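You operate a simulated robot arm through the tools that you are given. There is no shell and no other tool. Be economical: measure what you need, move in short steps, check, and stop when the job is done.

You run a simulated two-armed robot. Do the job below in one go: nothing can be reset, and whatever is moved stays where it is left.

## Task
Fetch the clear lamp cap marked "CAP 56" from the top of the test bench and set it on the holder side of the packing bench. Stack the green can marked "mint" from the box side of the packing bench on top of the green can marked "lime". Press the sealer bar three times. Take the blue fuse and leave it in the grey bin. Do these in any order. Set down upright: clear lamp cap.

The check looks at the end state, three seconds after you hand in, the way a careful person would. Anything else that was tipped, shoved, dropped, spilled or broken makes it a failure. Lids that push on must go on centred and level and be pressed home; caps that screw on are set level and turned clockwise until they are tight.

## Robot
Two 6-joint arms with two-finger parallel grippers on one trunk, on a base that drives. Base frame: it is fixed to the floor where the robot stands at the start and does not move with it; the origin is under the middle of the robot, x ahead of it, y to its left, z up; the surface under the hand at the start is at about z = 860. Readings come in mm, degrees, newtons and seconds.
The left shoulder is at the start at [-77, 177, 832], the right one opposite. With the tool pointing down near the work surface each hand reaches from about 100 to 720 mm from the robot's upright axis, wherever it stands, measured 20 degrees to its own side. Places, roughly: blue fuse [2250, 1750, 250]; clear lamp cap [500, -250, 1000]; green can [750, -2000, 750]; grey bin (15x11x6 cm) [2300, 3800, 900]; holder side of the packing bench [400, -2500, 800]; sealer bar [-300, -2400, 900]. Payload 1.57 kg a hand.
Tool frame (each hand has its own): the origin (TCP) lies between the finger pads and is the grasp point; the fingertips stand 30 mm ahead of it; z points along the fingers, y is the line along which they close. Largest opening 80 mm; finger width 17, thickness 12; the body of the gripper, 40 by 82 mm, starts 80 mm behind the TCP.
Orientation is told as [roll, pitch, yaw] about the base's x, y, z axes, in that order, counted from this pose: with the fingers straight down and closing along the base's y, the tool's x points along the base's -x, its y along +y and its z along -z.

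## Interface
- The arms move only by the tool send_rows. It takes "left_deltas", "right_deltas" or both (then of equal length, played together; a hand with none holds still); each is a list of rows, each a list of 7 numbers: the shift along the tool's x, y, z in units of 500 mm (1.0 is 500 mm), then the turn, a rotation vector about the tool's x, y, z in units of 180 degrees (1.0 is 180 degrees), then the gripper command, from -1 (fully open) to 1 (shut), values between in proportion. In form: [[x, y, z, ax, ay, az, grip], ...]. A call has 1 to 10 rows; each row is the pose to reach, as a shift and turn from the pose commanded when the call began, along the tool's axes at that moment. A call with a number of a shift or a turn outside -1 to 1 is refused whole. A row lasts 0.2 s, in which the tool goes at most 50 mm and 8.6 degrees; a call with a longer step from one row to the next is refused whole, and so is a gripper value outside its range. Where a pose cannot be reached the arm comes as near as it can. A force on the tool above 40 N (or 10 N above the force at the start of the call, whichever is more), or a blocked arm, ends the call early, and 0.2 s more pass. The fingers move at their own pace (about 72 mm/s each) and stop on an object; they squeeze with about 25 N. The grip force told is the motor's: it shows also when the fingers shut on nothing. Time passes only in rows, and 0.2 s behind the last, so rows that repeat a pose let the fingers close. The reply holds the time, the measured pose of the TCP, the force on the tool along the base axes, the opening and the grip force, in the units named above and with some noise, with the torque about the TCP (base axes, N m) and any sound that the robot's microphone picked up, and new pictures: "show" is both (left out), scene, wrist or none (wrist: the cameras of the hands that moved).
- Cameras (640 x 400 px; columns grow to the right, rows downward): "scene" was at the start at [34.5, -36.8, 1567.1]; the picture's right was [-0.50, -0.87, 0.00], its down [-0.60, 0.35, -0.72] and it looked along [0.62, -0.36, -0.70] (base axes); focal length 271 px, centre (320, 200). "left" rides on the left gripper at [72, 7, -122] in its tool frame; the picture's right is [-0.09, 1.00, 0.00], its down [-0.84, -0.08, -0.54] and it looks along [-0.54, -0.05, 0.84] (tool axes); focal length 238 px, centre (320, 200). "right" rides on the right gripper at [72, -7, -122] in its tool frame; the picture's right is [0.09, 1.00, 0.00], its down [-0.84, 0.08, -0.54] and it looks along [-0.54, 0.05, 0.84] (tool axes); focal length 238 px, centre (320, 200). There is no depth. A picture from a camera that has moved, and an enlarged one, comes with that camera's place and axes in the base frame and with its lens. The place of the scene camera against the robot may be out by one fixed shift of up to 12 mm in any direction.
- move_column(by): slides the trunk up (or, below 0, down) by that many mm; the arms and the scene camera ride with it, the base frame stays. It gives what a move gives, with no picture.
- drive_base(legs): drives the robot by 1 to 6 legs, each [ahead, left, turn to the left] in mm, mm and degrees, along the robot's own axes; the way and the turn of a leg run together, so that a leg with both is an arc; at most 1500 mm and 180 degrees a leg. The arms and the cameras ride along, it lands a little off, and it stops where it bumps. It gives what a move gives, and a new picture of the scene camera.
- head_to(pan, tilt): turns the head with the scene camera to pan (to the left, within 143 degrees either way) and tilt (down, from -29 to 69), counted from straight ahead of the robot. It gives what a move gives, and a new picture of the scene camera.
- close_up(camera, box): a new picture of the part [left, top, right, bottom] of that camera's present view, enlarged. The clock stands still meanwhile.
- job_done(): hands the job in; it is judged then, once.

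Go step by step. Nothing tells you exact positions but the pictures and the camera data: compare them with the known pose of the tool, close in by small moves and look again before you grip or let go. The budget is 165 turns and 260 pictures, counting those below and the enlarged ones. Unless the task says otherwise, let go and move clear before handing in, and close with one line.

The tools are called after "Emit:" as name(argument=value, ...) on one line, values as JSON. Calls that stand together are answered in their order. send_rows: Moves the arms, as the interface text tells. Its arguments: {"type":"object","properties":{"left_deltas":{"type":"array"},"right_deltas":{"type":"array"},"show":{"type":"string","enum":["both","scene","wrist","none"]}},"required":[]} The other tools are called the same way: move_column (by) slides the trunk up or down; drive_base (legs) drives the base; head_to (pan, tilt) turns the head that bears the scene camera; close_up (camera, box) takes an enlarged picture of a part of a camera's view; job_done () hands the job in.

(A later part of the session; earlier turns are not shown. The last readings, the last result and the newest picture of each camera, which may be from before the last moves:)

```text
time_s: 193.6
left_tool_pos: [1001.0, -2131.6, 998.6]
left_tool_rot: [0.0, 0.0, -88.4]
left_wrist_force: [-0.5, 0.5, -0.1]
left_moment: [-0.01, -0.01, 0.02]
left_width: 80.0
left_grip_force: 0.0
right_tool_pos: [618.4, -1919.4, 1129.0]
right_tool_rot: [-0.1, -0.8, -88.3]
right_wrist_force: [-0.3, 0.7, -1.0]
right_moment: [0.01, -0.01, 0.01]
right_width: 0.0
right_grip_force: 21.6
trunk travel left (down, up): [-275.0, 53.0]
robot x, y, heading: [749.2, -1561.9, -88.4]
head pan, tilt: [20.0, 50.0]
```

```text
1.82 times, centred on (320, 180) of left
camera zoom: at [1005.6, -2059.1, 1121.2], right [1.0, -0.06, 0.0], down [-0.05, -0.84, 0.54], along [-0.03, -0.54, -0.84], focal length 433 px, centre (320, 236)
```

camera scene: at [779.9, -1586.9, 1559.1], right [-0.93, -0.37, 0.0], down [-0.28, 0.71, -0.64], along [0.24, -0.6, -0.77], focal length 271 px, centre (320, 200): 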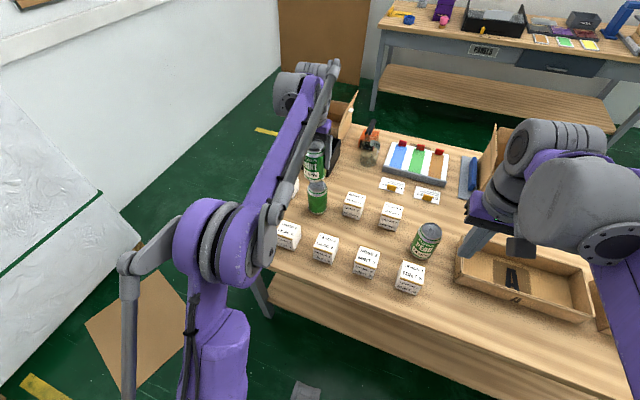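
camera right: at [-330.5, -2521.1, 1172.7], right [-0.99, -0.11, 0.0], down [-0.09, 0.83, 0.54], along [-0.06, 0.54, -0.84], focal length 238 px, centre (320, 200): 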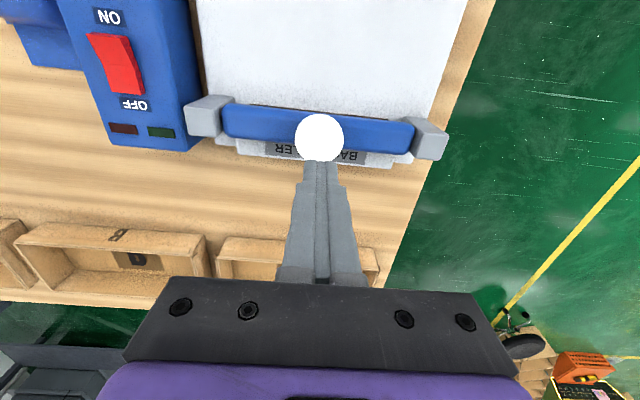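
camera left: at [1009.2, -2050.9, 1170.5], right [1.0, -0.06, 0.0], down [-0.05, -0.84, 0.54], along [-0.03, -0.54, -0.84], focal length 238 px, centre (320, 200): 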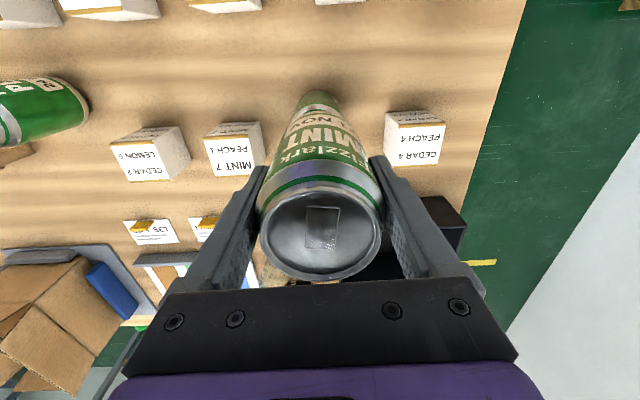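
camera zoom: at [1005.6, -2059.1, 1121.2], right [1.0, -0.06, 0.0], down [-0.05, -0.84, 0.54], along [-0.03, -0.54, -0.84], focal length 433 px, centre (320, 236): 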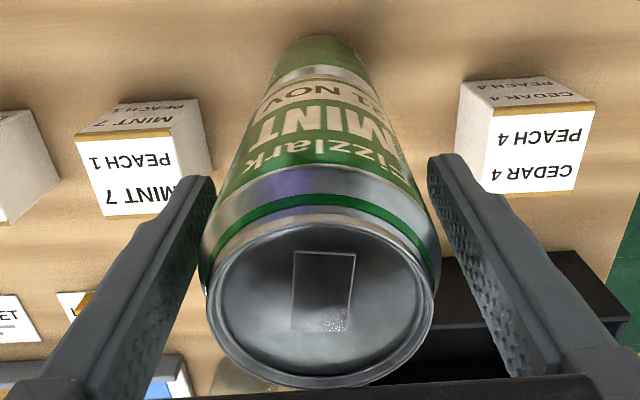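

Stable with both fingers clear. I rise straight up.

Emit:
send_rows(left_deltas=[[0, 0, -0.04, 0, 0, 0, -1], [0, 0, -0.1, 0, 0, 0, -1], [0, 0, -0.16, 0, 0, 0, -1], [0, 0, -0.22, 0, 0, 0, -1], [0.04, 0, -0.28, 0, 0, 0, -1], [0.12, 0, -0.3, 0, 0, 0, -1], [0.2, 0, -0.3, 0, 0, 0, -1], [0.28, 0, -0.3, 0, 0, 0, -1], [0.36, 0, -0.3, 0, 0, 0, -1], [0.44, 0, -0.3, 0, 0, 0, -1]], show="scene")

```text
time_s: 195.8
left_tool_pos: [995.4, -1911.6, 1150.1]
left_tool_rot: [0.0, -0.2, -88.4]
left_wrist_force: [0.2, -0.2, -0.2]
left_moment: [-0.03, -0.01, 0.01]
left_width: 80.0
left_grip_force: 0.1
right_tool_pos: [618.8, -1917.4, 1129.7]
right_tool_rot: [-0.1, -0.8, -88.4]
right_wrist_force: [0.7, -0.4, 0.1]
right_moment: [-0.01, 0.01, 0.02]
right_width: 0.0
right_grip_force: 21.3
trunk travel left (down, up): [-275.0, 53.0]
robot x, y, heading: [747.5, -1562.3, -88.1]
head pan, tilt: [20.0, 50.0]
camera scene: at [779.5, -1585.2, 1559.1], right [-0.93, -0.37, 0.0], down [-0.28, 0.71, -0.64], along [0.24, -0.6, -0.77], focal length 271 px, centre (320, 200)
```

scene: 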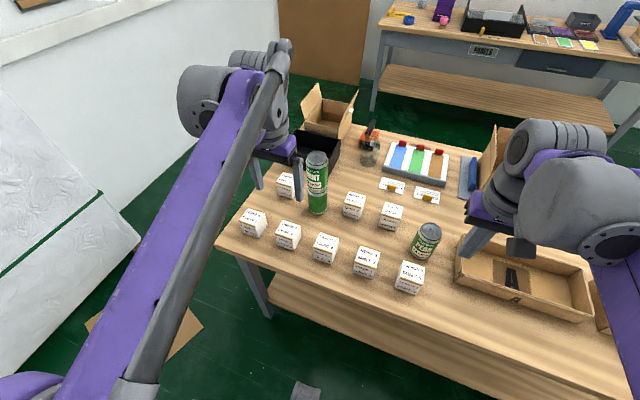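

Mint stands on the other can. I want to confirm that can reads "LIME" (label faces +x), so I shift left and look with the left wrist camera turned.

Emit:
drive_base(legs=[[0, 330, 0]])

Emit:
send_rows(left_deltas=[[0, 0, 0, 0, 0, -0.045, -1], [0, 0, 0, 0, 0, -0.09, -1], [0, 0, 0, 0, 0, -0.135, -1], [0, 0, 0, 0, 0, -0.18, -1], [0, 0, 0, 0, 0, -0.225, -1], [0, 0, 0, 0, 0, -0.27, -1], [0, 0, 0, 0, 0, -0.315, -1], [0, 0, 0, 0, 0, -0.36, -1]], show="both")

```text
time_s: 199.3
left_tool_pos: [1328.2, -1904.0, 1148.4]
left_tool_rot: [0.0, 0.0, -88.6]
left_wrist_force: [-0.4, -0.2, -0.7]
left_moment: [-0.01, -0.02, 0.03]
left_width: 80.1
left_grip_force: 0.0
right_tool_pos: [951.4, -1909.6, 1128.6]
right_tool_rot: [-0.1, -0.7, -88.6]
right_wrist_force: [0.1, 0.0, -0.6]
right_moment: [-0.02, 0.02, 0.01]
right_width: 0.0
right_grip_force: 21.7
trunk travel left (down, up): [-275.0, 53.0]
robot x, y, heading: [1081.1, -1553.3, -88.5]
head pan, tilt: [20.0, 50.0]
camera scene: at [1114.5, -1577.6, 1559.1], right [-0.93, -0.37, 0.0], down [-0.28, 0.71, -0.64], along [0.24, -0.6, -0.77], focal length 271 px, centre (320, 200)
```

scene: 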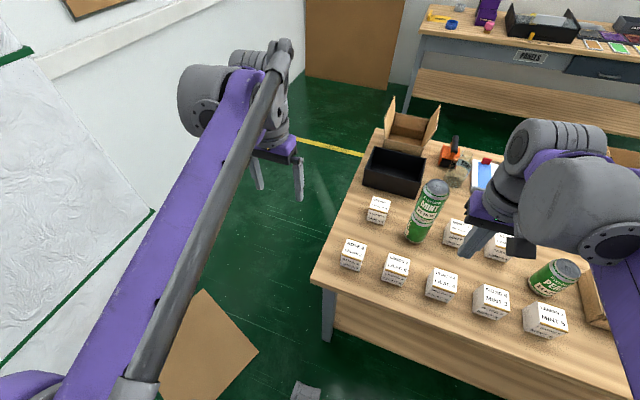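

```text
time_s: 201.1
left_tool_pos: [1328.3, -1904.8, 1149.8]
left_tool_rot: [-0.1, 0.0, -23.6]
left_wrist_force: [1.7, 0.0, 0.2]
left_moment: [-0.01, -0.03, 0.0]
left_width: 79.9
left_grip_force: 0.1
right_tool_pos: [951.7, -1909.8, 1129.7]
right_tool_rot: [-0.1, -0.7, -88.6]
right_wrist_force: [0.9, 0.1, 0.2]
right_moment: [0.03, 0.01, 0.02]
right_width: 0.0
right_grip_force: 21.1
trunk travel left (down, up): [-275.0, 53.0]
robot x, y, heading: [1081.0, -1551.3, -88.2]
head pan, tilt: [20.0, 50.0]
camera scene: at [1114.4, -1577.6, 1559.1], right [-0.93, -0.37, 0.0], down [-0.28, 0.71, -0.64], along [0.24, -0.6, -0.77], focal length 271 px, centre (320, 200)
camera left: at [1265.8, -1868.7, 1271.6], right [0.48, 0.88, 0.0], down [0.74, -0.41, 0.54], along [0.47, -0.26, -0.84], focal length 238 px, centre (320, 200)
```

scene: 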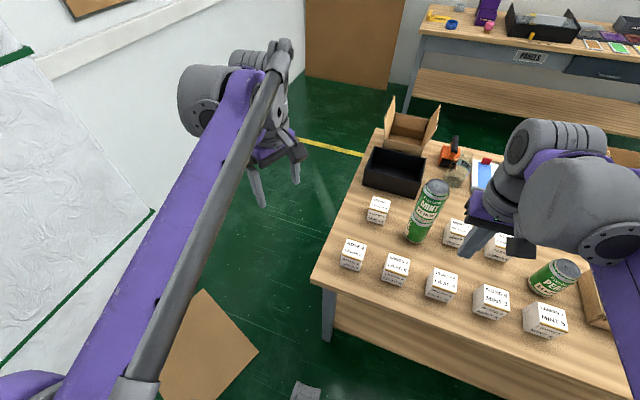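
left: 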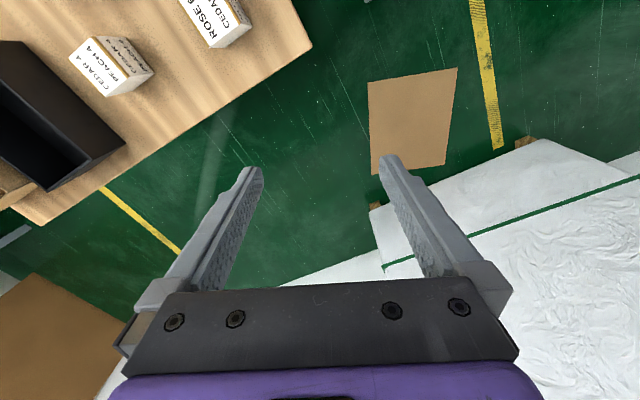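

I turned the wrong way, but the scene camera now sees the can's +x side; zoom.

Emit:
close_up(camera="scene", box=[395, 170, 465, 250])

```text
5.00 times, centred on (430, 210) of scene
camera zoom: at [1114.4, -1577.6, 1559.1], right [-0.93, -0.37, 0.0], down [-0.28, 0.71, -0.64], along [0.24, -0.6, -0.77], focal length 1354 px, centre (-230, 150)
```

zoom: 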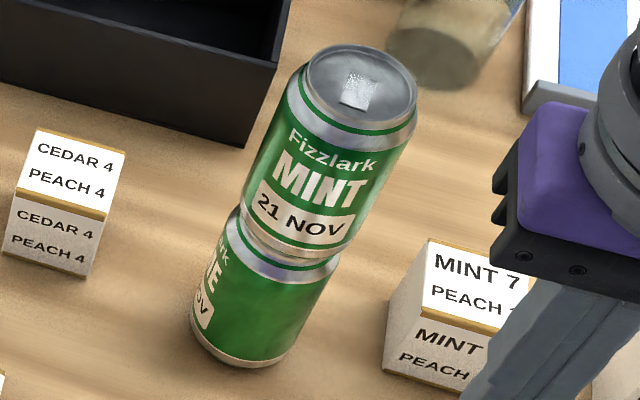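

It ends in "..ME" after an "L": LIME — correct stack. Now I straighten the left hand and drive back toward the start area to find the fuse.

Emit:
send_rows(left_deltas=[[0.03, 0, 0, 0, 0, 0.045, -1], [0.06, 0, 0, 0, 0, 0.09, -1], [0.06, 0, 0, 0, 0, 0.135, -1], [0.06, 0, 0, 0, 0, 0.18, -1], [0.06, 0, 0, 0, 0, 0.225, -1], [0.06, 0, 0, 0, 0, 0.27, -1], [0.06, 0, 0, 0, 0, 0.315, -1], [0.06, 0, 0, 0, 0, 0.36, -1]], show="none")

Emit:
drive_base(legs=[[-350, 0, 0], [0, -1300, 0], [0, 0, 180]])

Emit:
head_to(pan=-20, tilt=15)

```text
time_s: 202.9
left_tool_pos: [1302.4, -1892.8, 1150.3]
left_tool_rot: [-0.1, 0.0, -88.7]
left_wrist_force: [0.2, -0.7, -1.1]
left_moment: [-0.01, -0.02, 0.02]
left_width: 80.1
left_grip_force: 0.0
right_tool_pos: [952.6, -1909.2, 1128.5]
right_tool_rot: [-0.1, -0.7, -88.7]
right_wrist_force: [-0.5, -0.9, -0.3]
right_moment: [-0.01, -0.03, -0.03]
right_width: 0.0
right_grip_force: 21.7
trunk travel left (down, up): [-275.0, 53.0]
robot x, y, heading: [1078.2, -1550.1, -88.4]
head pan, tilt: [20.0, 50.0]
```

```text
time_s: 223.5
left_tool_pos: [-427.2, -905.2, 1148.3]
left_tool_rot: [0.0, -0.1, 93.7]
left_wrist_force: [-0.2, 0.1, 0.9]
left_moment: [-0.01, 0.02, -0.01]
left_width: 79.9
left_grip_force: 0.1
right_tool_pos: [-77.6, -874.5, 1129.0]
right_tool_rot: [-0.1, -0.7, 93.6]
right_wrist_force: [0.1, -0.8, -0.9]
right_moment: [0.0, 0.01, 0.0]
right_width: 0.0
right_grip_force: 21.0
trunk travel left (down, up): [-275.0, 53.0]
robot x, y, heading: [-192.6, -1241.3, 93.8]
head pan, tilt: [20.0, 50.0]
camera scene: at [-217.7, -1204.2, 1559.1], right [0.91, 0.4, 0.0], down [0.31, -0.7, -0.64], along [-0.26, 0.59, -0.77], focal length 271 px, centre (320, 200)
```

scene: 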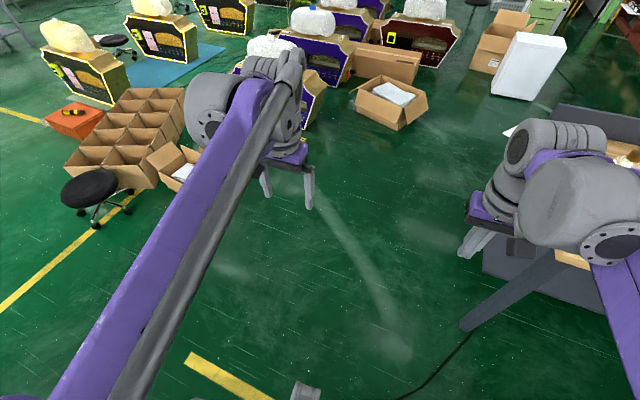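

```text
time_s: 224.6
left_tool_pos: [-428.1, -906.6, 1149.4]
left_tool_rot: [0.0, 0.0, 93.8]
left_wrist_force: [-0.5, 0.4, 0.2]
left_moment: [0.0, -0.01, -0.01]
left_width: 79.9
left_grip_force: 0.0
right_tool_pos: [-77.8, -874.2, 1128.7]
right_tool_rot: [-0.2, -0.7, 93.7]
right_wrist_force: [0.1, 0.8, -0.8]
right_moment: [-0.02, 0.0, -0.01]
right_width: 0.0
right_grip_force: 21.7
trunk travel left (down, up): [-275.0, 53.0]
robot x, y, heading: [-195.2, -1239.4, 93.8]
head pan, tilt: [-20.0, 15.0]
camera scene: at [-160.6, -1184.9, 1612.7], right [0.96, -0.28, 0.0], down [-0.07, -0.25, -0.97], along [0.27, 0.93, -0.26], focal length 271 px, centre (320, 200)
```

scene: 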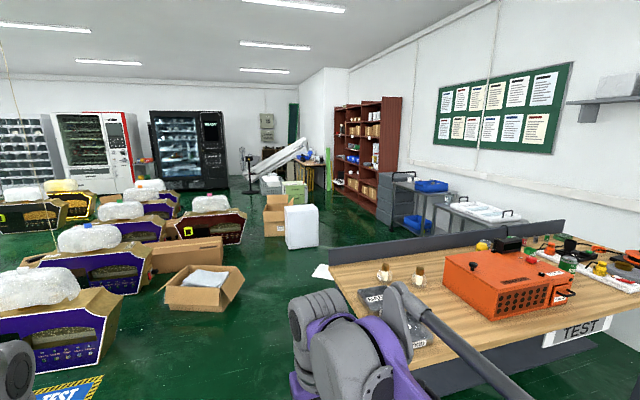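

I see two grey carts with blue tubs ahead right, beyond the test bench. I drive up along the bench's end and turn to face +x.

Emit:
drive_base(legs=[[0, 0, -3.8], [1500, 0, 0], [420, 0, 0], [0, 0, -90], [900, 0, 0]])

Emit:
head_to(pan=25, tilt=25)

```text
time_s: 242.8
left_tool_pos: [1053.7, 857.7, 1149.9]
left_tool_rot: [0.0, -0.1, -0.9]
left_wrist_force: [-0.3, 0.2, 0.3]
left_moment: [-0.02, -0.02, 0.0]
left_width: 80.0
left_grip_force: 0.0
right_tool_pos: [1055.7, 507.7, 1128.2]
right_tool_rot: [-0.1, -0.7, -1.0]
right_wrist_force: [0.2, -0.1, 0.1]
right_moment: [-0.01, 0.03, 0.03]
right_width: 0.0
right_grip_force: 22.0
trunk travel left (down, up): [-275.0, 53.0]
robot x, y, heading: [708.1, 651.3, -1.0]
head pan, tilt: [-20.0, 15.0]
camera scene: at [754.9, 624.3, 1612.8], right [-0.36, -0.93, 0.0], down [-0.24, 0.09, -0.97], along [0.9, -0.34, -0.26], focal length 271 px, centre (320, 200)
```

scene: 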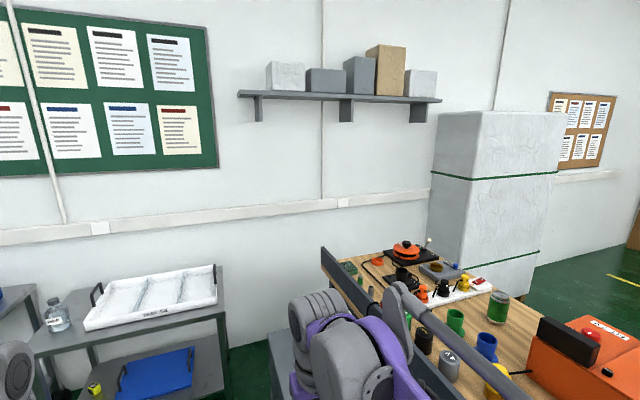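

```text
time_s: 243.9
left_tool_pos: [1053.1, 857.3, 1148.7]
left_tool_rot: [-0.1, 0.0, -0.8]
left_wrist_force: [-0.8, 0.1, -0.2]
left_moment: [-0.02, 0.0, 0.03]
left_width: 80.0
left_grip_force: 0.0
right_tool_pos: [1056.8, 508.0, 1129.2]
right_tool_rot: [-0.1, -0.7, -0.9]
right_wrist_force: [0.0, 0.0, 0.4]
right_moment: [-0.02, 0.01, 0.01]
right_width: 0.0
right_grip_force: 21.1
trunk travel left (down, up): [-275.0, 53.0]
robot x, y, heading: [706.2, 652.9, -0.7]
head pan, tilt: [25.0, 25.0]
camera scene: at [751.6, 695.2, 1596.6], right [0.41, -0.91, 0.0], down [-0.39, -0.17, -0.91], along [0.83, 0.37, -0.42], focal length 271 px, centre (320, 200)
```

scene: 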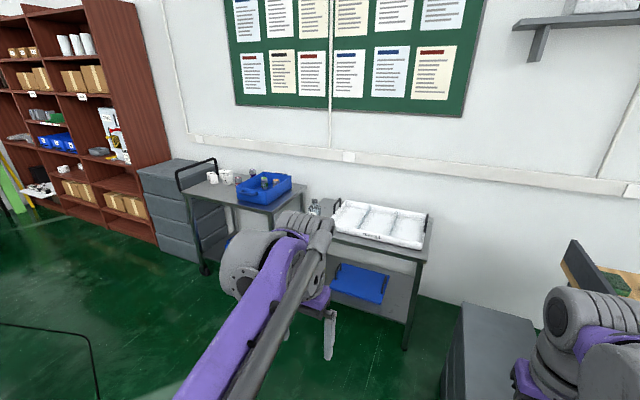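

I zoom on the carts and the lower shelves.

Emit:
close_up(camera="scene", box=[130, 150, 440, 350])

Emit:
close_up(camera="scene", box=[0, 0, 180, 240])

Emit:
close_up(camera="left", box=[0, 0, 640, 400])

```text
2.00 times, centred on (285, 250) of scene
camera zoom: at [751.6, 695.2, 1596.6], right [0.41, -0.91, 0.0], down [-0.39, -0.17, -0.91], along [0.83, 0.37, -0.42], focal length 542 px, centre (390, 100)
```

zoom: 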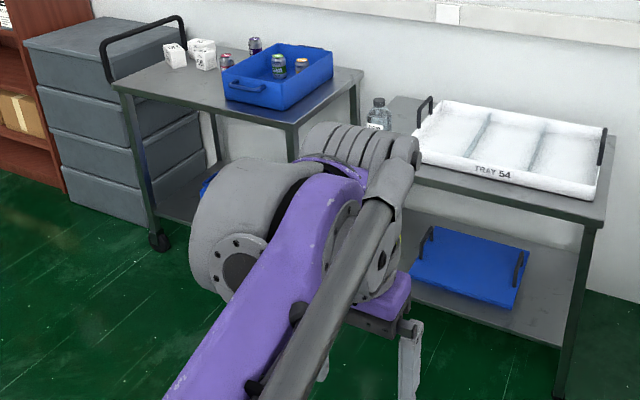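

```text
1.67 times, centred on (90, 120) of scene
camera zoom: at [751.6, 695.2, 1596.6], right [0.41, -0.91, 0.0], down [-0.39, -0.17, -0.91], along [0.83, 0.37, -0.42], focal length 451 px, centre (703, 333)
```

zoom: 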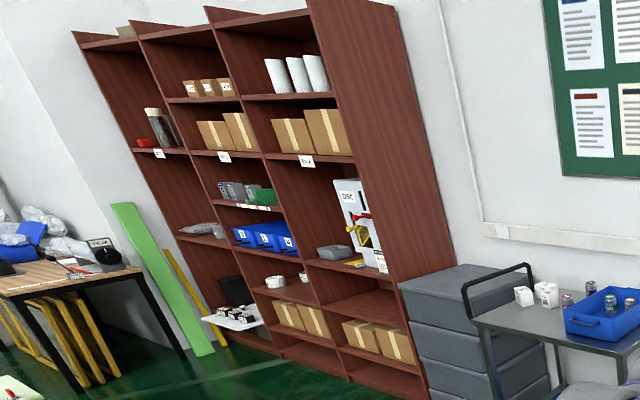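

```text
1.00 times, centred on (320, 200) of left (not enlarged: the box is as wide or as high as the picture)
camera zoom: at [982.1, 866.1, 1271.5], right [0.11, 0.99, 0.0], down [0.84, -0.09, 0.54], along [0.54, -0.06, -0.84], focal length 238 px, centre (320, 200)
```

zoom: 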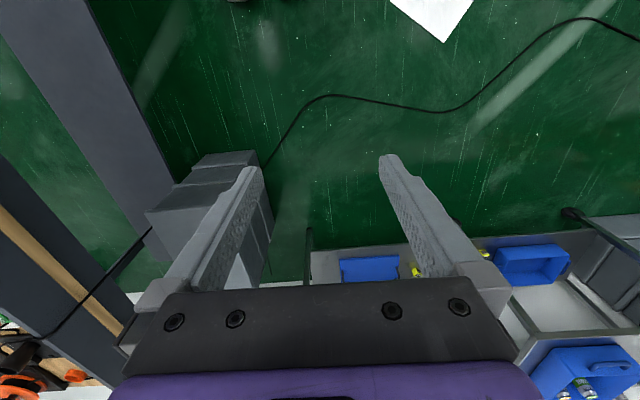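

The grey bin is on the brown shelf at about (2289,3800,900), beside a cabinet. For the fuse I drive closer to the carts and look at the lower shelves.

Emit:
drive_base(legs=[[600, 0, 1], [0, 950, 0]])

Emit:
head_to(pan=0, tilt=45)

```text
time_s: 246.9
left_tool_pos: [1580.8, 858.0, 1149.1]
left_tool_rot: [-0.1, 0.1, -0.3]
left_wrist_force: [-0.3, 0.1, -0.5]
left_moment: [-0.02, 0.01, 0.02]
left_width: 79.9
left_grip_force: 0.0
right_tool_pos: [1584.9, 507.9, 1128.4]
right_tool_rot: [-0.1, -0.6, -0.4]
right_wrist_force: [0.6, 1.0, -0.7]
right_moment: [-0.01, 0.0, 0.03]
right_width: 0.1
right_grip_force: 21.0
trunk travel left (down, up): [-275.0, 53.0]
robot x, y, heading: [1228.2, 647.2, -0.6]
head pan, tilt: [25.0, 25.0]
stopped in leg 1: the robot was blocked; the commanded pose is now the measured one
camera scene: at [1279.5, 693.6, 1596.6], right [0.42, -0.91, 0.0], down [-0.39, -0.18, -0.91], along [0.82, 0.38, -0.42], focal length 271 px, centre (320, 200)
```

scene: 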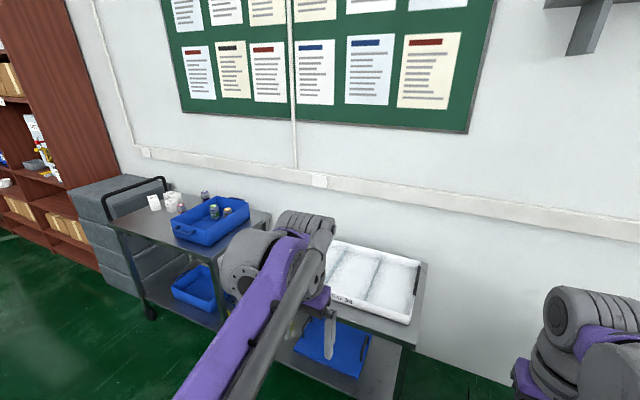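

```text
time_s: 247.8
left_tool_pos: [1577.5, 856.6, 1149.1]
left_tool_rot: [0.2, 0.0, -0.4]
left_wrist_force: [0.0, -0.3, 0.0]
left_moment: [-0.03, 0.01, 0.01]
left_width: 79.8
left_grip_force: 0.3
right_tool_pos: [1583.6, 506.9, 1129.0]
right_tool_rot: [-0.1, -0.7, -0.5]
right_wrist_force: [0.0, -0.3, 0.5]
right_moment: [-0.03, 0.01, 0.0]
right_width: 0.0
right_grip_force: 21.6
trunk travel left (down, up): [-275.0, 53.0]
robot x, y, heading: [1227.1, 649.7, -0.3]
head pan, tilt: [0.0, 45.0]
camera scene: at [1274.1, 654.2, 1566.0], right [-0.01, -1.0, 0.0], down [-0.71, 0.0, -0.71], along [0.71, 0.0, -0.71], focal length 271 px, centre (320, 200)
```

scene: 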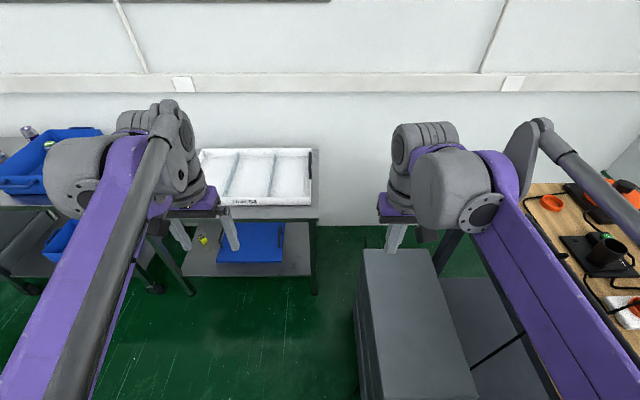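

The base bumped against the grey drawer cabinet; I back off a little and go left.

Emit:
drive_base(legs=[[-40, 0, 0], [0, 1000, 0]])

```text
time_s: 257.3
left_tool_pos: [1548.5, 1849.6, 1150.2]
left_tool_rot: [0.0, 0.0, -0.7]
left_wrist_force: [0.3, -0.5, -1.1]
left_moment: [0.0, 0.02, -0.01]
left_width: 79.8
left_grip_force: 0.1
right_tool_pos: [1550.8, 1500.7, 1128.5]
right_tool_rot: [-0.2, -0.8, -0.8]
right_wrist_force: [0.3, 0.4, 0.0]
right_moment: [-0.01, 0.0, 0.0]
right_width: 0.0
right_grip_force: 20.9
trunk travel left (down, up): [-275.0, 53.0]
robot x, y, heading: [1198.4, 1644.4, -0.7]
head pan, tilt: [0.0, 45.0]
camera scene: at [1243.2, 1648.8, 1566.0], right [-0.01, -1.0, 0.0], down [-0.71, 0.01, -0.71], along [0.71, -0.01, -0.71], focal length 271 px, centre (320, 200)
```

scene: 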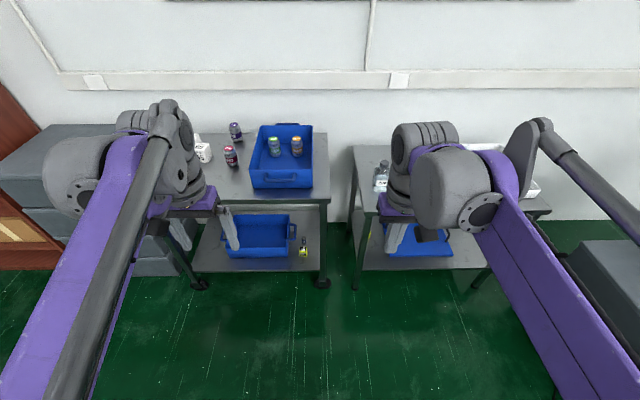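

Emit:
close_up(camera="scene", box=[180, 190, 340, 290])

Emit:
close_up(camera="scene", box=[280, 220, 330, 270])

Emit:
close_up(camera="scene", box=[160, 110, 340, 220])

```text
4.00 times, centred on (260, 240) of scene
camera zoom: at [1243.2, 1648.8, 1566.0], right [-0.01, -1.0, 0.0], down [-0.71, 0.01, -0.71], along [0.71, -0.01, -0.71], focal length 1083 px, centre (560, 40)
```

zoom: 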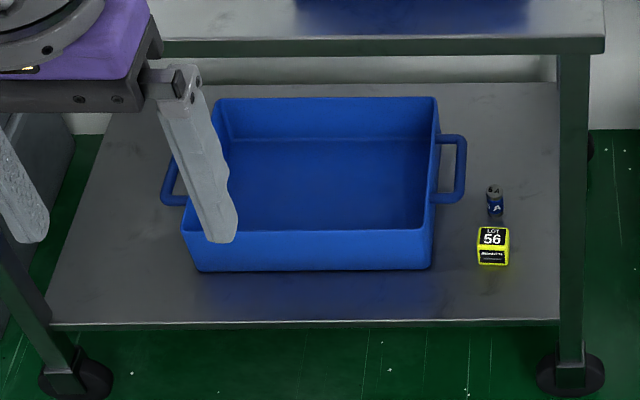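

```text
8.00 times, centred on (305, 245) of scene
camera zoom: at [1243.2, 1648.8, 1566.0], right [-0.01, -1.0, 0.0], down [-0.71, 0.01, -0.71], along [0.71, -0.01, -0.71], focal length 2167 px, centre (440, -160)
```

zoom: 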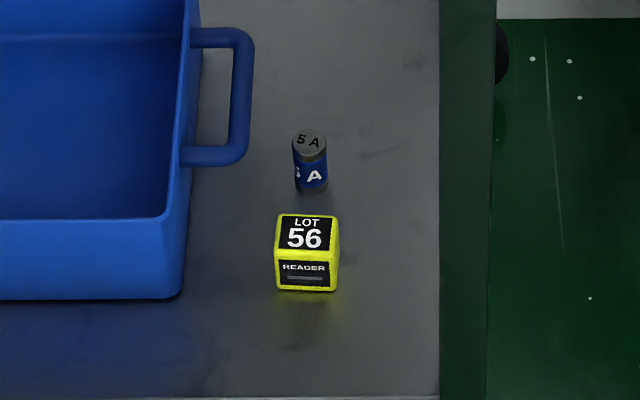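

```text
3.56 times, centred on (250, 165) of scene
camera zoom: at [1243.2, 1648.8, 1566.0], right [-0.01, -1.0, 0.0], down [-0.71, 0.01, -0.71], along [0.71, -0.01, -0.71], focal length 963 px, centre (569, 324)
```

zoom: 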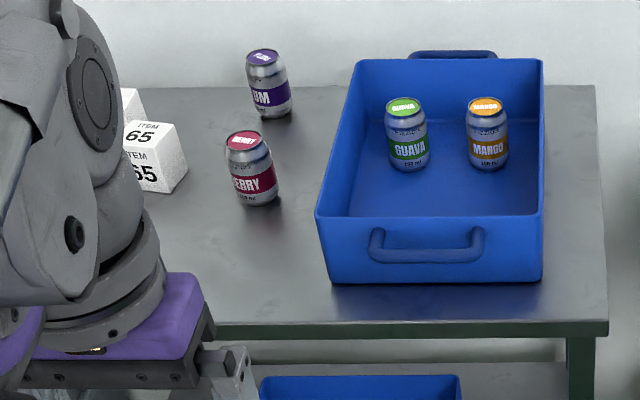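

The blue "5 A" fuse stands behind a yellow cube on the cart's lower shelf at about (2196,1730,250). I retract both hands, approach the cart aligned with the left shoulder, and lower the trunk.

Emit:
send_rows(left_deltas=[[0.09, 0, 0, 0, 0, 0, -1], [0.18, 0, 0, 0, 0, 0, -1], [0.27, 0, 0, 0, 0, 0, -1], [0.34, 0, 0, 0, 0, 0, -1], [0.34, 0, 0, 0, 0, 0, -1]], right_deltas=[[0.09, 0, 0, 0, 0, 0, 1], [0.18, 0, 0, 0, 0, 0, 1], [0.27, 0, 0, 0, 0, 0, 1], [0.34, 0, 0, 0, 0, 0, 1], [0.34, 0, 0, 0, 0, 0, 1]], show="none")

Emit:
drive_base(legs=[[0, -90, 0.7], [400, 0, 0]])

```text
time_s: 258.5
left_tool_pos: [1377.9, 1855.7, 1148.5]
left_tool_rot: [0.0, 0.0, -0.7]
left_wrist_force: [0.7, 0.3, 0.7]
left_moment: [-0.02, -0.01, -0.06]
left_width: 79.9
left_grip_force: 0.0
right_tool_pos: [1382.8, 1502.6, 1127.2]
right_tool_rot: [-0.1, -0.7, -0.7]
right_wrist_force: [0.0, -0.5, 0.4]
right_moment: [-0.01, 0.03, 0.01]
right_width: 0.1
right_grip_force: 21.3
trunk travel left (down, up): [-275.0, 53.0]
robot x, y, heading: [1201.6, 1645.9, -0.8]
head pan, tilt: [0.0, 45.0]
```

```text
time_s: 262.0
left_tool_pos: [1772.5, 1767.1, 1148.8]
left_tool_rot: [0.1, 0.0, -0.2]
left_wrist_force: [0.0, -1.2, -0.7]
left_moment: [-0.02, 0.03, -0.01]
left_width: 79.7
left_grip_force: 0.0
right_tool_pos: [1780.3, 1414.8, 1126.7]
right_tool_rot: [0.0, -0.7, -0.1]
right_wrist_force: [0.3, 0.1, -0.3]
right_moment: [0.01, -0.03, 0.0]
right_width: 0.0
right_grip_force: 21.3
trunk travel left (down, up): [-275.0, 53.0]
robot x, y, heading: [1601.4, 1556.8, -0.1]
head pan, tilt: [0.0, 45.0]
camera scene: at [1640.9, 1560.3, 1565.9], right [0.0, -1.0, 0.0], down [-0.71, 0.0, -0.71], along [0.71, 0.0, -0.71], focal length 271 px, centre (320, 200)
```

scene: 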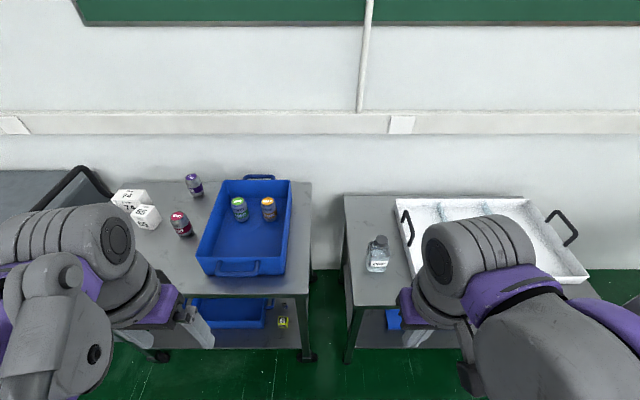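

Now lower the trunk fully and look again.

Emit:
move_column(by=-275)

Emit:
head_to(pan=15, tilt=55)

```text
time_s: 264.8
left_tool_pos: [1771.8, 1766.3, 873.8]
left_tool_rot: [0.1, -0.1, 0.0]
left_wrist_force: [-0.6, 0.4, 0.0]
left_moment: [-0.03, -0.01, -0.01]
left_width: 79.8
left_grip_force: 0.2
right_tool_pos: [1779.5, 1414.9, 853.8]
right_tool_rot: [-0.1, -0.7, -0.1]
right_wrist_force: [0.4, 0.0, 0.1]
right_moment: [0.03, -0.01, 0.01]
right_width: 0.0
right_grip_force: 21.2
trunk travel left (down, up): [0.0, 328.0]
robot x, y, heading: [1598.2, 1554.0, -0.1]
head pan, tilt: [0.0, 45.0]
```

```text
time_s: 265.6
left_tool_pos: [1771.2, 1766.3, 873.0]
left_tool_rot: [0.1, 0.0, -0.1]
left_wrist_force: [-0.7, -0.1, -0.1]
left_moment: [0.0, -0.02, -0.01]
left_width: 80.1
left_grip_force: 0.1
right_tool_pos: [1779.4, 1415.2, 852.1]
right_tool_rot: [-0.1, -0.8, -0.1]
right_wrist_force: [-0.2, 0.5, -0.2]
right_moment: [0.01, 0.01, 0.04]
right_width: 0.2
right_grip_force: 21.1
trunk travel left (down, up): [0.0, 328.0]
robot x, y, heading: [1597.1, 1552.1, -0.0]
head pan, tilt: [15.0, 55.0]
camera scene: at [1679.7, 1578.8, 1274.8], right [0.26, -0.97, 0.0], down [-0.79, -0.21, -0.57], along [0.55, 0.15, -0.82], focal length 271 px, centre (320, 200)
```

scene: 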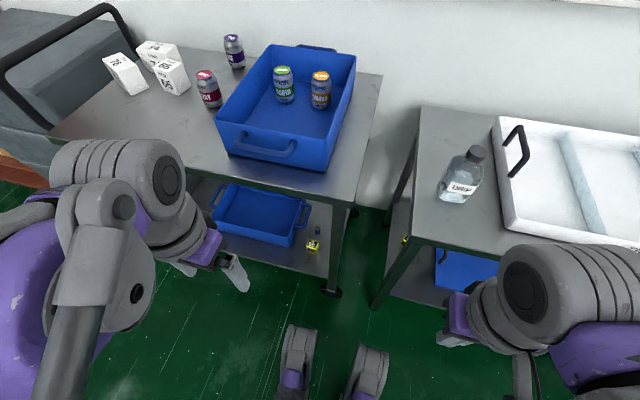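

The fuse is visible behind the yellow cube. I zoom.

Emit:
close_up(camera="scene", box=[260, 190, 380, 270])

```text
5.00 times, centred on (320, 230) of scene
camera zoom: at [1679.7, 1578.8, 1274.8], right [0.26, -0.97, 0.0], down [-0.79, -0.21, -0.57], along [0.55, 0.15, -0.82], focal length 1354 px, centre (320, 50)
```

zoom: 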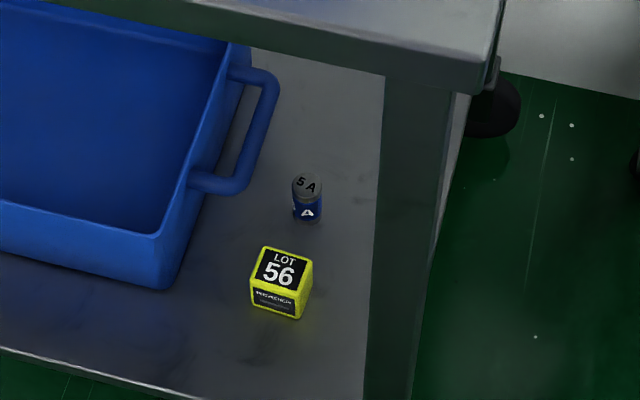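

Fuse is at about (2209,1733), z 237–288; cube in front at x≈2131. I'll go in with the left hand tilted 45° forward. First I lower and tilt it in front of the cart.

Emit:
send_rows(left_deltas=[[-0.02, -0.01, 0.085, 0, -0.04, 0, -0.15], [-0.04, -0.02, 0.17, 0, -0.08, 0, -0.15], [-0.06, -0.03, 0.255, 0, -0.12, 0, -0.15], [-0.08, -0.04, 0.34, 0, -0.16, 0, -0.15], [-0.1, -0.05, 0.425, 0, -0.2, 0, -0.15], [-0.12, -0.06, 0.51, 0, -0.24, 0, -0.15], [-0.14, -0.066, 0.595, 0, -0.25, 0, -0.15], [-0.158, -0.066, 0.68, 0, -0.25, 0, -0.15], [-0.158, -0.066, 0.68, 0, -0.25, 0, -0.15]])

```text
time_s: 267.8
left_tool_pos: [1890.5, 1733.3, 559.0]
left_tool_rot: [0.0, -45.0, -0.1]
left_wrist_force: [-0.4, 0.0, -0.7]
left_moment: [0.01, -0.02, 0.01]
left_width: 45.8
left_grip_force: 0.0
left hand out of reach, approached as far as the arm can: row 3, 4, 5, 8, 9
right_tool_pos: [1780.5, 1414.4, 851.9]
right_tool_rot: [-0.1, -0.6, -0.1]
right_wrist_force: [0.7, 0.0, -0.3]
right_moment: [0.04, -0.01, -0.01]
right_width: 0.0
right_grip_force: 21.1
trunk travel left (down, up): [0.0, 328.0]
robot x, y, heading: [1595.7, 1554.6, -0.1]
head pan, tilt: [15.0, 55.0]
stopped in row 9 (left hand): the arm was blocked; the commanded pose is now the measured one
camera scene: at [1680.0, 1578.9, 1274.7], right [0.26, -0.97, 0.0], down [-0.79, -0.21, -0.57], along [0.55, 0.15, -0.82], focal length 271 px, centre (320, 200)
camera left: at [1753.5, 1741.2, 595.1], right [0.07, 1.0, 0.07], down [0.21, -0.08, 0.97], along [0.98, -0.05, -0.21], focal length 238 px, centre (320, 200)
```

scene: 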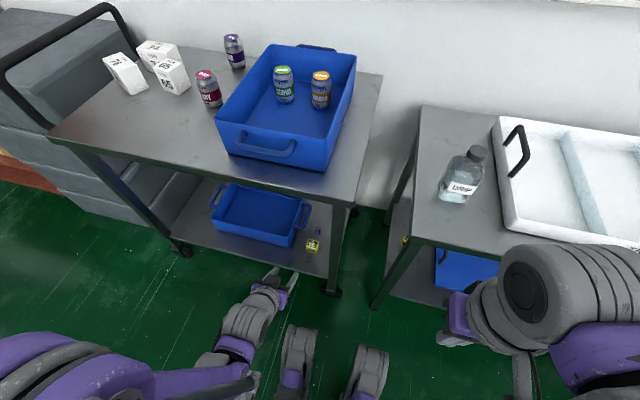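
left: 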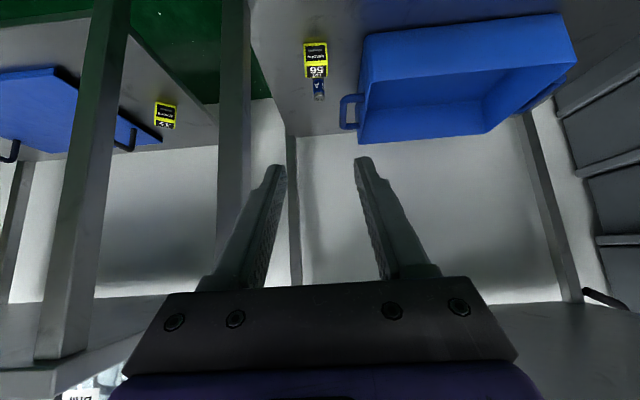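

The wrist view agrees with the fuse at (2207,1732). I advance along the fingers' direction to about 150 mm short of it.

Emit:
send_rows(left_deltas=[[-0.01, 0, 0.09, 0, 0, 0, -0.15], [-0.02, 0, 0.18, 0, 0, 0, -0.15], [-0.03, 0, 0.27, 0, 0, 0, -0.15], [-0.04, 0, 0.36, 0, 0, 0, -0.15], [-0.051, 0, 0.45, 0, 0, 0, -0.15], [-0.051, 0, 0.54, 0, 0, 0, -0.15], [-0.051, 0, 0.54, 0, 0, 0, -0.15]])

Emit:
close_up(camera="left", box=[220, 0, 420, 200])

```text
time_s: 269.4
left_tool_pos: [2098.6, 1731.7, 387.1]
left_tool_rot: [0.0, -45.0, -0.1]
left_wrist_force: [0.4, -0.8, -0.5]
left_moment: [-0.01, 0.01, -0.01]
left_width: 46.1
left_grip_force: 0.0
left hand out of reach, approached as far as the arm can: row 1, 2, 3, 4
right_tool_pos: [1779.3, 1414.4, 852.5]
right_tool_rot: [-0.2, -0.6, 0.0]
right_wrist_force: [-0.8, 0.1, -0.4]
right_moment: [-0.02, 0.04, 0.03]
right_width: 0.0
right_grip_force: 20.7
trunk travel left (down, up): [0.0, 328.0]
robot x, y, heading: [1595.0, 1558.0, -0.0]
head pan, tilt: [15.0, 55.0]
camera scene: at [1679.6, 1578.9, 1274.7], right [0.26, -0.97, 0.0], down [-0.79, -0.21, -0.57], along [0.55, 0.15, -0.82], focal length 271 px, centre (320, 200)
camera left: at [1962.4, 1739.1, 422.6], right [0.07, 1.0, 0.07], down [0.21, -0.08, 0.97], along [0.98, -0.05, -0.21], focal length 238 px, centre (320, 200)
```

scene: 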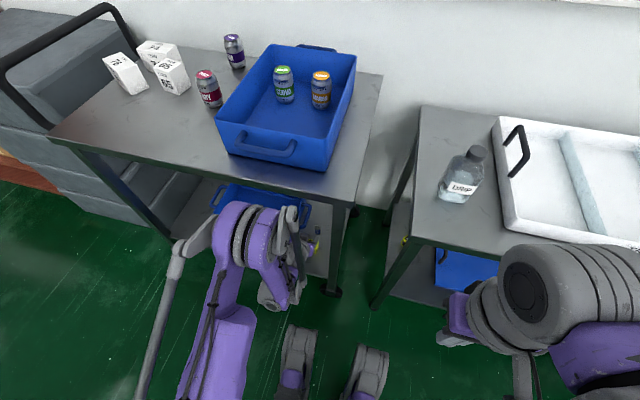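
left: 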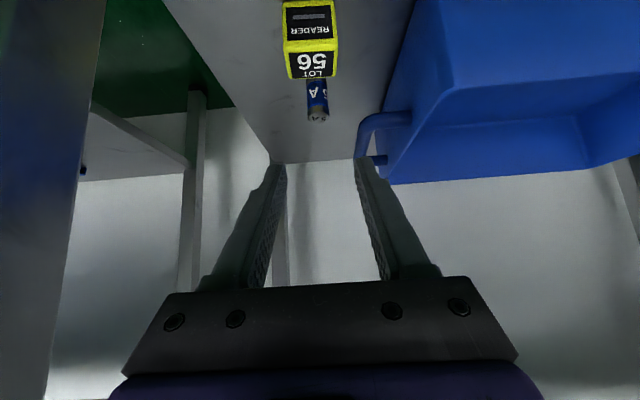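

```text
2.00 times, centred on (320, 100) of left
camera zoom: at [1962.4, 1739.1, 422.6], right [0.07, 1.0, 0.07], down [0.21, -0.08, 0.97], along [0.98, -0.05, -0.21], focal length 477 px, centre (320, 400)
```

zoom: 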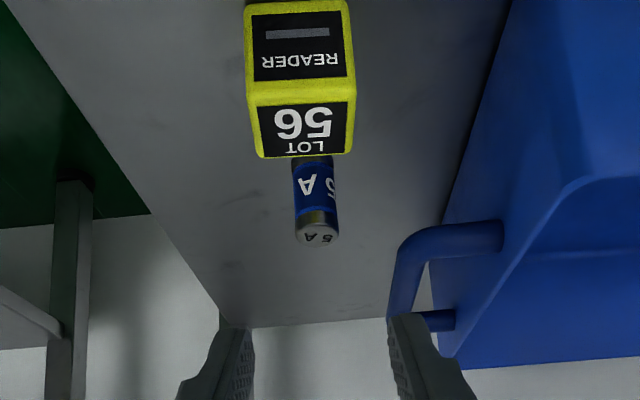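

Aligned in y. I advance another 90 mm and look.

Emit:
send_rows(left_deltas=[[0.002, 0.001, 0.06, 0, 0, 0, -0.15], [0.004, 0.002, 0.12, 0, 0, 0, -0.15], [0.004, 0.002, 0.18, 0, 0, 0, -0.15], [0.004, 0.002, 0.18, 0, 0, 0, -0.15]])

Emit:
close_up(camera="scene", box=[260, 190, 380, 270])

```text
time_s: 270.4
left_tool_pos: [2161.2, 1732.4, 321.3]
left_tool_rot: [0.0, -44.9, 0.0]
left_wrist_force: [-0.3, 0.1, -0.2]
left_moment: [0.03, 0.03, 0.02]
left_width: 46.0
left_grip_force: 0.1
right_tool_pos: [1780.0, 1414.6, 851.4]
right_tool_rot: [-0.1, -0.7, -0.3]
right_wrist_force: [0.3, 0.8, -0.4]
right_moment: [-0.01, -0.01, 0.07]
right_width: 0.2
right_grip_force: 21.4
trunk travel left (down, up): [0.0, 328.0]
robot x, y, heading: [1599.7, 1558.5, -0.2]
head pan, tilt: [15.0, 55.0]
camera scene: at [1679.7, 1578.9, 1274.7], right [0.26, -0.97, 0.0], down [-0.79, -0.21, -0.57], along [0.55, 0.15, -0.82], focal length 271 px, centre (320, 200)
camera left: at [2025.2, 1741.6, 356.9], right [0.07, 1.0, 0.07], down [0.21, -0.08, 0.97], along [0.98, -0.05, -0.21], focal length 238 px, centre (320, 200)
```

scene: 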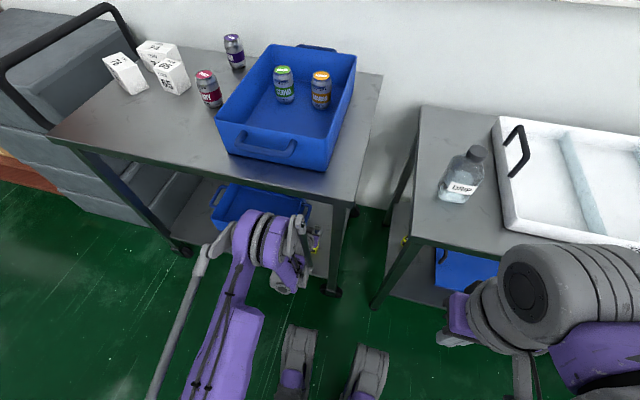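
left: 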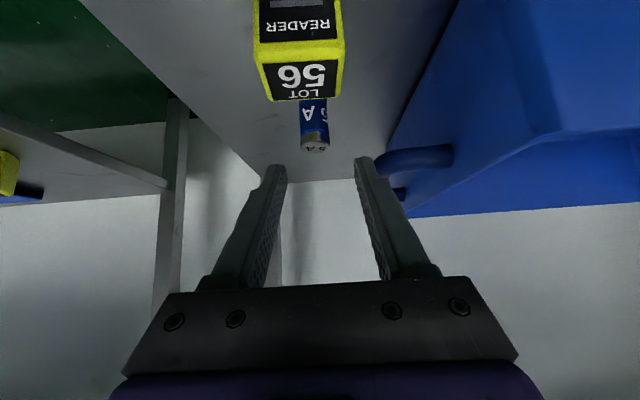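

```text
5.00 times, centred on (320, 230) of scene
camera zoom: at [1679.7, 1578.9, 1274.7], right [0.26, -0.97, 0.0], down [-0.79, -0.21, -0.57], along [0.55, 0.15, -0.82], focal length 1354 px, centre (320, 50)
```

zoom: 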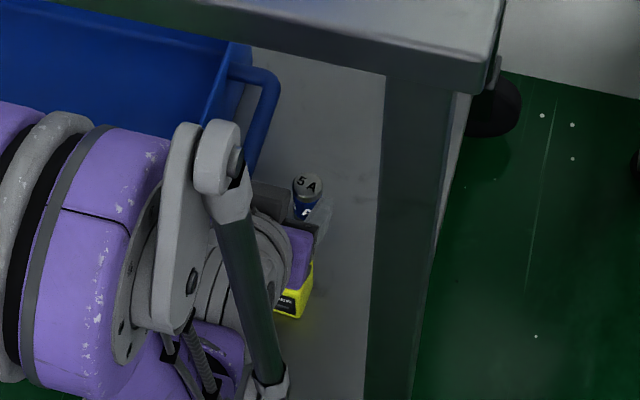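

The fuse top comes out nearer z≈270, x≈2211. I advance the rest in two small steps.

Emit:
send_rows(left_deltas=[[0.006, 0, 0.04, 0, 0, 0, -0.15], [0.01, 0, 0.08, 0, 0, 0, -0.15], [0.013, 0, 0.11, 0, 0, 0, -0.15], [0.013, 0, 0.11, 0, 0, 0, -0.15]], show="wrist")

Emit:
close_up(camera="left", box=[220, 50, 420, 250])

Emit:
close_up(camera="scene", box=[290, 210, 350, 260])

```text
time_s: 271.4
left_tool_pos: [2196.5, 1733.5, 279.1]
left_tool_rot: [0.0, -45.1, -0.1]
left_wrist_force: [0.5, 0.6, -0.1]
left_moment: [0.0, 0.0, 0.0]
left_width: 46.1
left_grip_force: 0.0
right_tool_pos: [1779.6, 1415.4, 852.3]
right_tool_rot: [-0.2, -0.7, -0.1]
right_wrist_force: [0.2, 0.3, 0.2]
right_moment: [0.02, -0.04, -0.02]
right_width: 0.2
right_grip_force: 21.7
trunk travel left (down, up): [0.0, 328.0]
robot x, y, heading: [1596.1, 1559.1, 0.2]
head pan, tilt: [15.0, 55.0]
camera left: at [2059.1, 1740.9, 314.1], right [0.07, 1.0, 0.07], down [0.21, -0.08, 0.97], along [0.98, -0.05, -0.21], focal length 238 px, centre (320, 200)
```

left: 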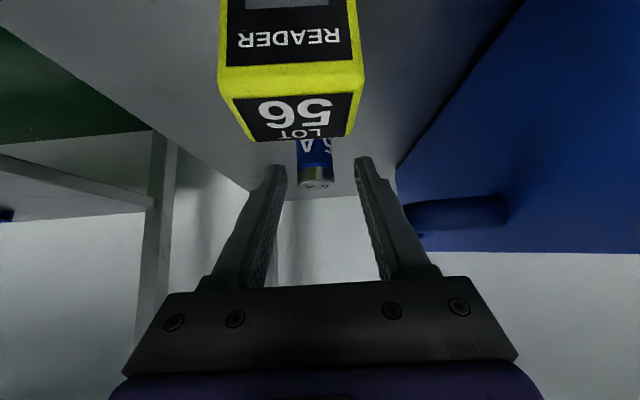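

```text
2.00 times, centred on (320, 150) of left
camera zoom: at [2059.1, 1740.9, 314.1], right [0.07, 1.0, 0.07], down [0.21, -0.08, 0.97], along [0.98, -0.05, -0.21], focal length 477 px, centre (320, 300)
```

zoom: 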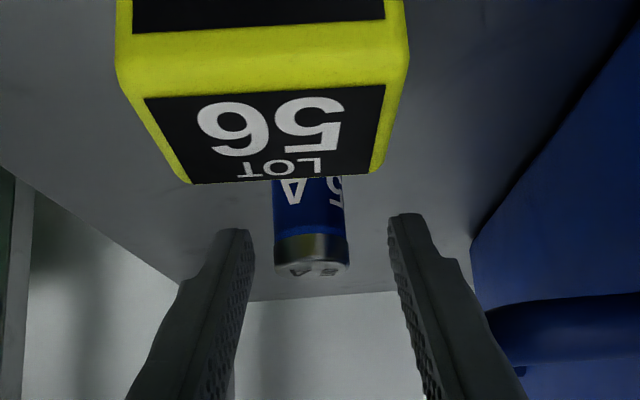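

```text
8.00 times, centred on (320, 235) of scene
camera zoom: at [1679.7, 1578.9, 1274.7], right [0.26, -0.97, 0.0], down [-0.79, -0.21, -0.57], along [0.55, 0.15, -0.82], focal length 2167 px, centre (320, -80)
```

zoom: 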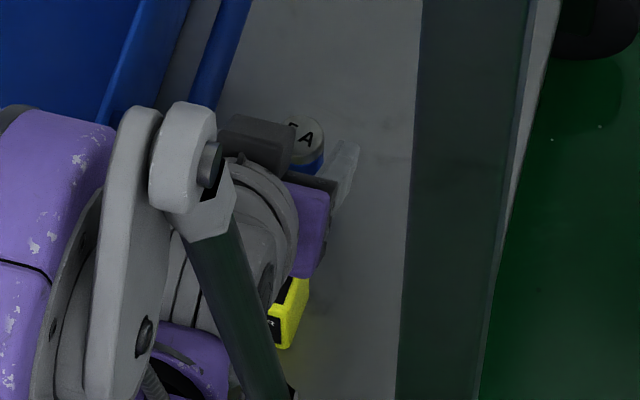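

Fuse at about (2216,1731), top z≈269. Final 28 mm with a 2 mm sideways correction.

Emit:
send_rows(left_deltas=[[0.002, -0.004, 0.02, 0, 0, 0, -0.15], [0.003, -0.005, 0.04, 0, 0, 0, -0.15], [0.003, -0.005, 0.056, 0, 0, 0, -0.15], [0.003, -0.005, 0.056, 0, 0, 0, -0.15]], show="none")

Emit:
close_up(camera="left", box=[220, 50, 420, 250])

Emit:
close_up(camera="scene", box=[290, 210, 350, 260])

```text
time_s: 272.4
left_tool_pos: [2214.4, 1730.8, 257.7]
left_tool_rot: [0.0, -45.1, -0.2]
left_wrist_force: [0.3, 0.8, 0.6]
left_moment: [-0.03, 0.01, 0.01]
left_width: 46.2
left_grip_force: 0.0
right_tool_pos: [1780.1, 1415.5, 853.1]
right_tool_rot: [-0.1, -0.7, -0.2]
right_wrist_force: [-0.6, -0.3, -0.1]
right_moment: [0.0, -0.02, 0.0]
right_width: 0.2
right_grip_force: 21.0
trunk travel left (down, up): [0.0, 328.0]
robot x, y, heading: [1594.3, 1555.5, -0.2]
head pan, tilt: [15.0, 55.0]
```

```text
2.00 times, centred on (320, 150) of left
camera zoom: at [2077.4, 1738.5, 292.7], right [0.07, 1.0, 0.07], down [0.21, -0.08, 0.97], along [0.98, -0.05, -0.21], focal length 477 px, centre (320, 300)
```

zoom: 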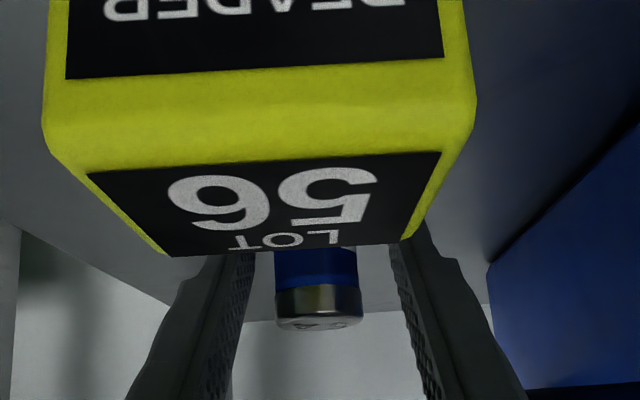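

```text
8.00 times, centred on (320, 235) of scene
camera zoom: at [1679.7, 1578.9, 1274.7], right [0.26, -0.97, 0.0], down [-0.79, -0.21, -0.57], along [0.55, 0.15, -0.82], focal length 2167 px, centre (320, -80)
```

zoom: 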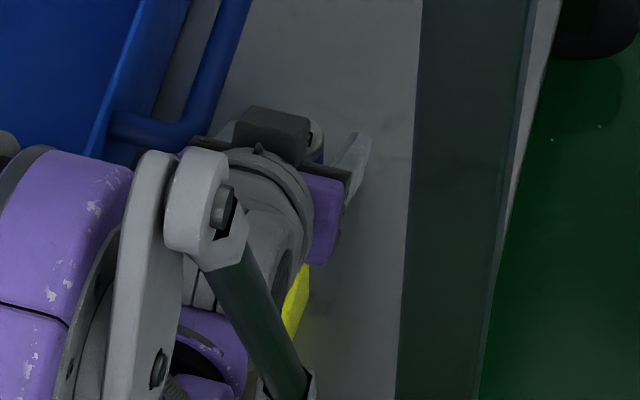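

The fuse lies between the fingers. A final 4 mm forward and I close.

Emit:
send_rows(left_deltas=[[-0.006, 0, 0.006, 0, 0, 0, -0.15], [-0.006, 0, 0.006, 0, 0, 0, 0.3], [-0.006, 0, 0.006, 0, 0, 0, 1], [-0.006, 0, 0.006, 0, 0, 0, 1], [-0.006, 0, 0.006, 0, 0, 0, 1]], show="wrist")

```text
time_s: 273.6
left_tool_pos: [2219.7, 1731.8, 255.8]
left_tool_rot: [0.0, -45.0, -0.2]
left_wrist_force: [1.1, 0.7, 0.4]
left_moment: [0.02, 0.04, 0.03]
left_width: 24.1
left_grip_force: 24.8
right_tool_pos: [1781.1, 1414.5, 852.3]
right_tool_rot: [-0.1, -0.6, -0.1]
right_wrist_force: [0.3, -0.7, 0.1]
right_moment: [-0.01, -0.04, 0.01]
right_width: 0.0
right_grip_force: 21.8
trunk travel left (down, up): [0.0, 328.0]
robot x, y, heading: [1596.7, 1555.2, -0.2]
head pan, tilt: [15.0, 55.0]
camera left: at [2081.4, 1738.9, 292.5], right [0.07, 1.0, 0.07], down [0.21, -0.08, 0.97], along [0.98, -0.05, -0.21], focal length 238 px, centre (320, 200)
```

left: 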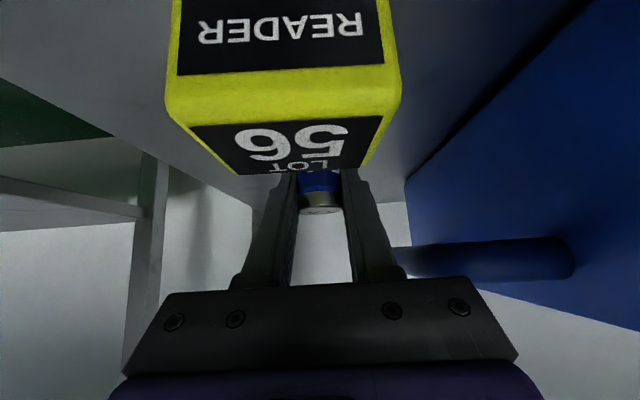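

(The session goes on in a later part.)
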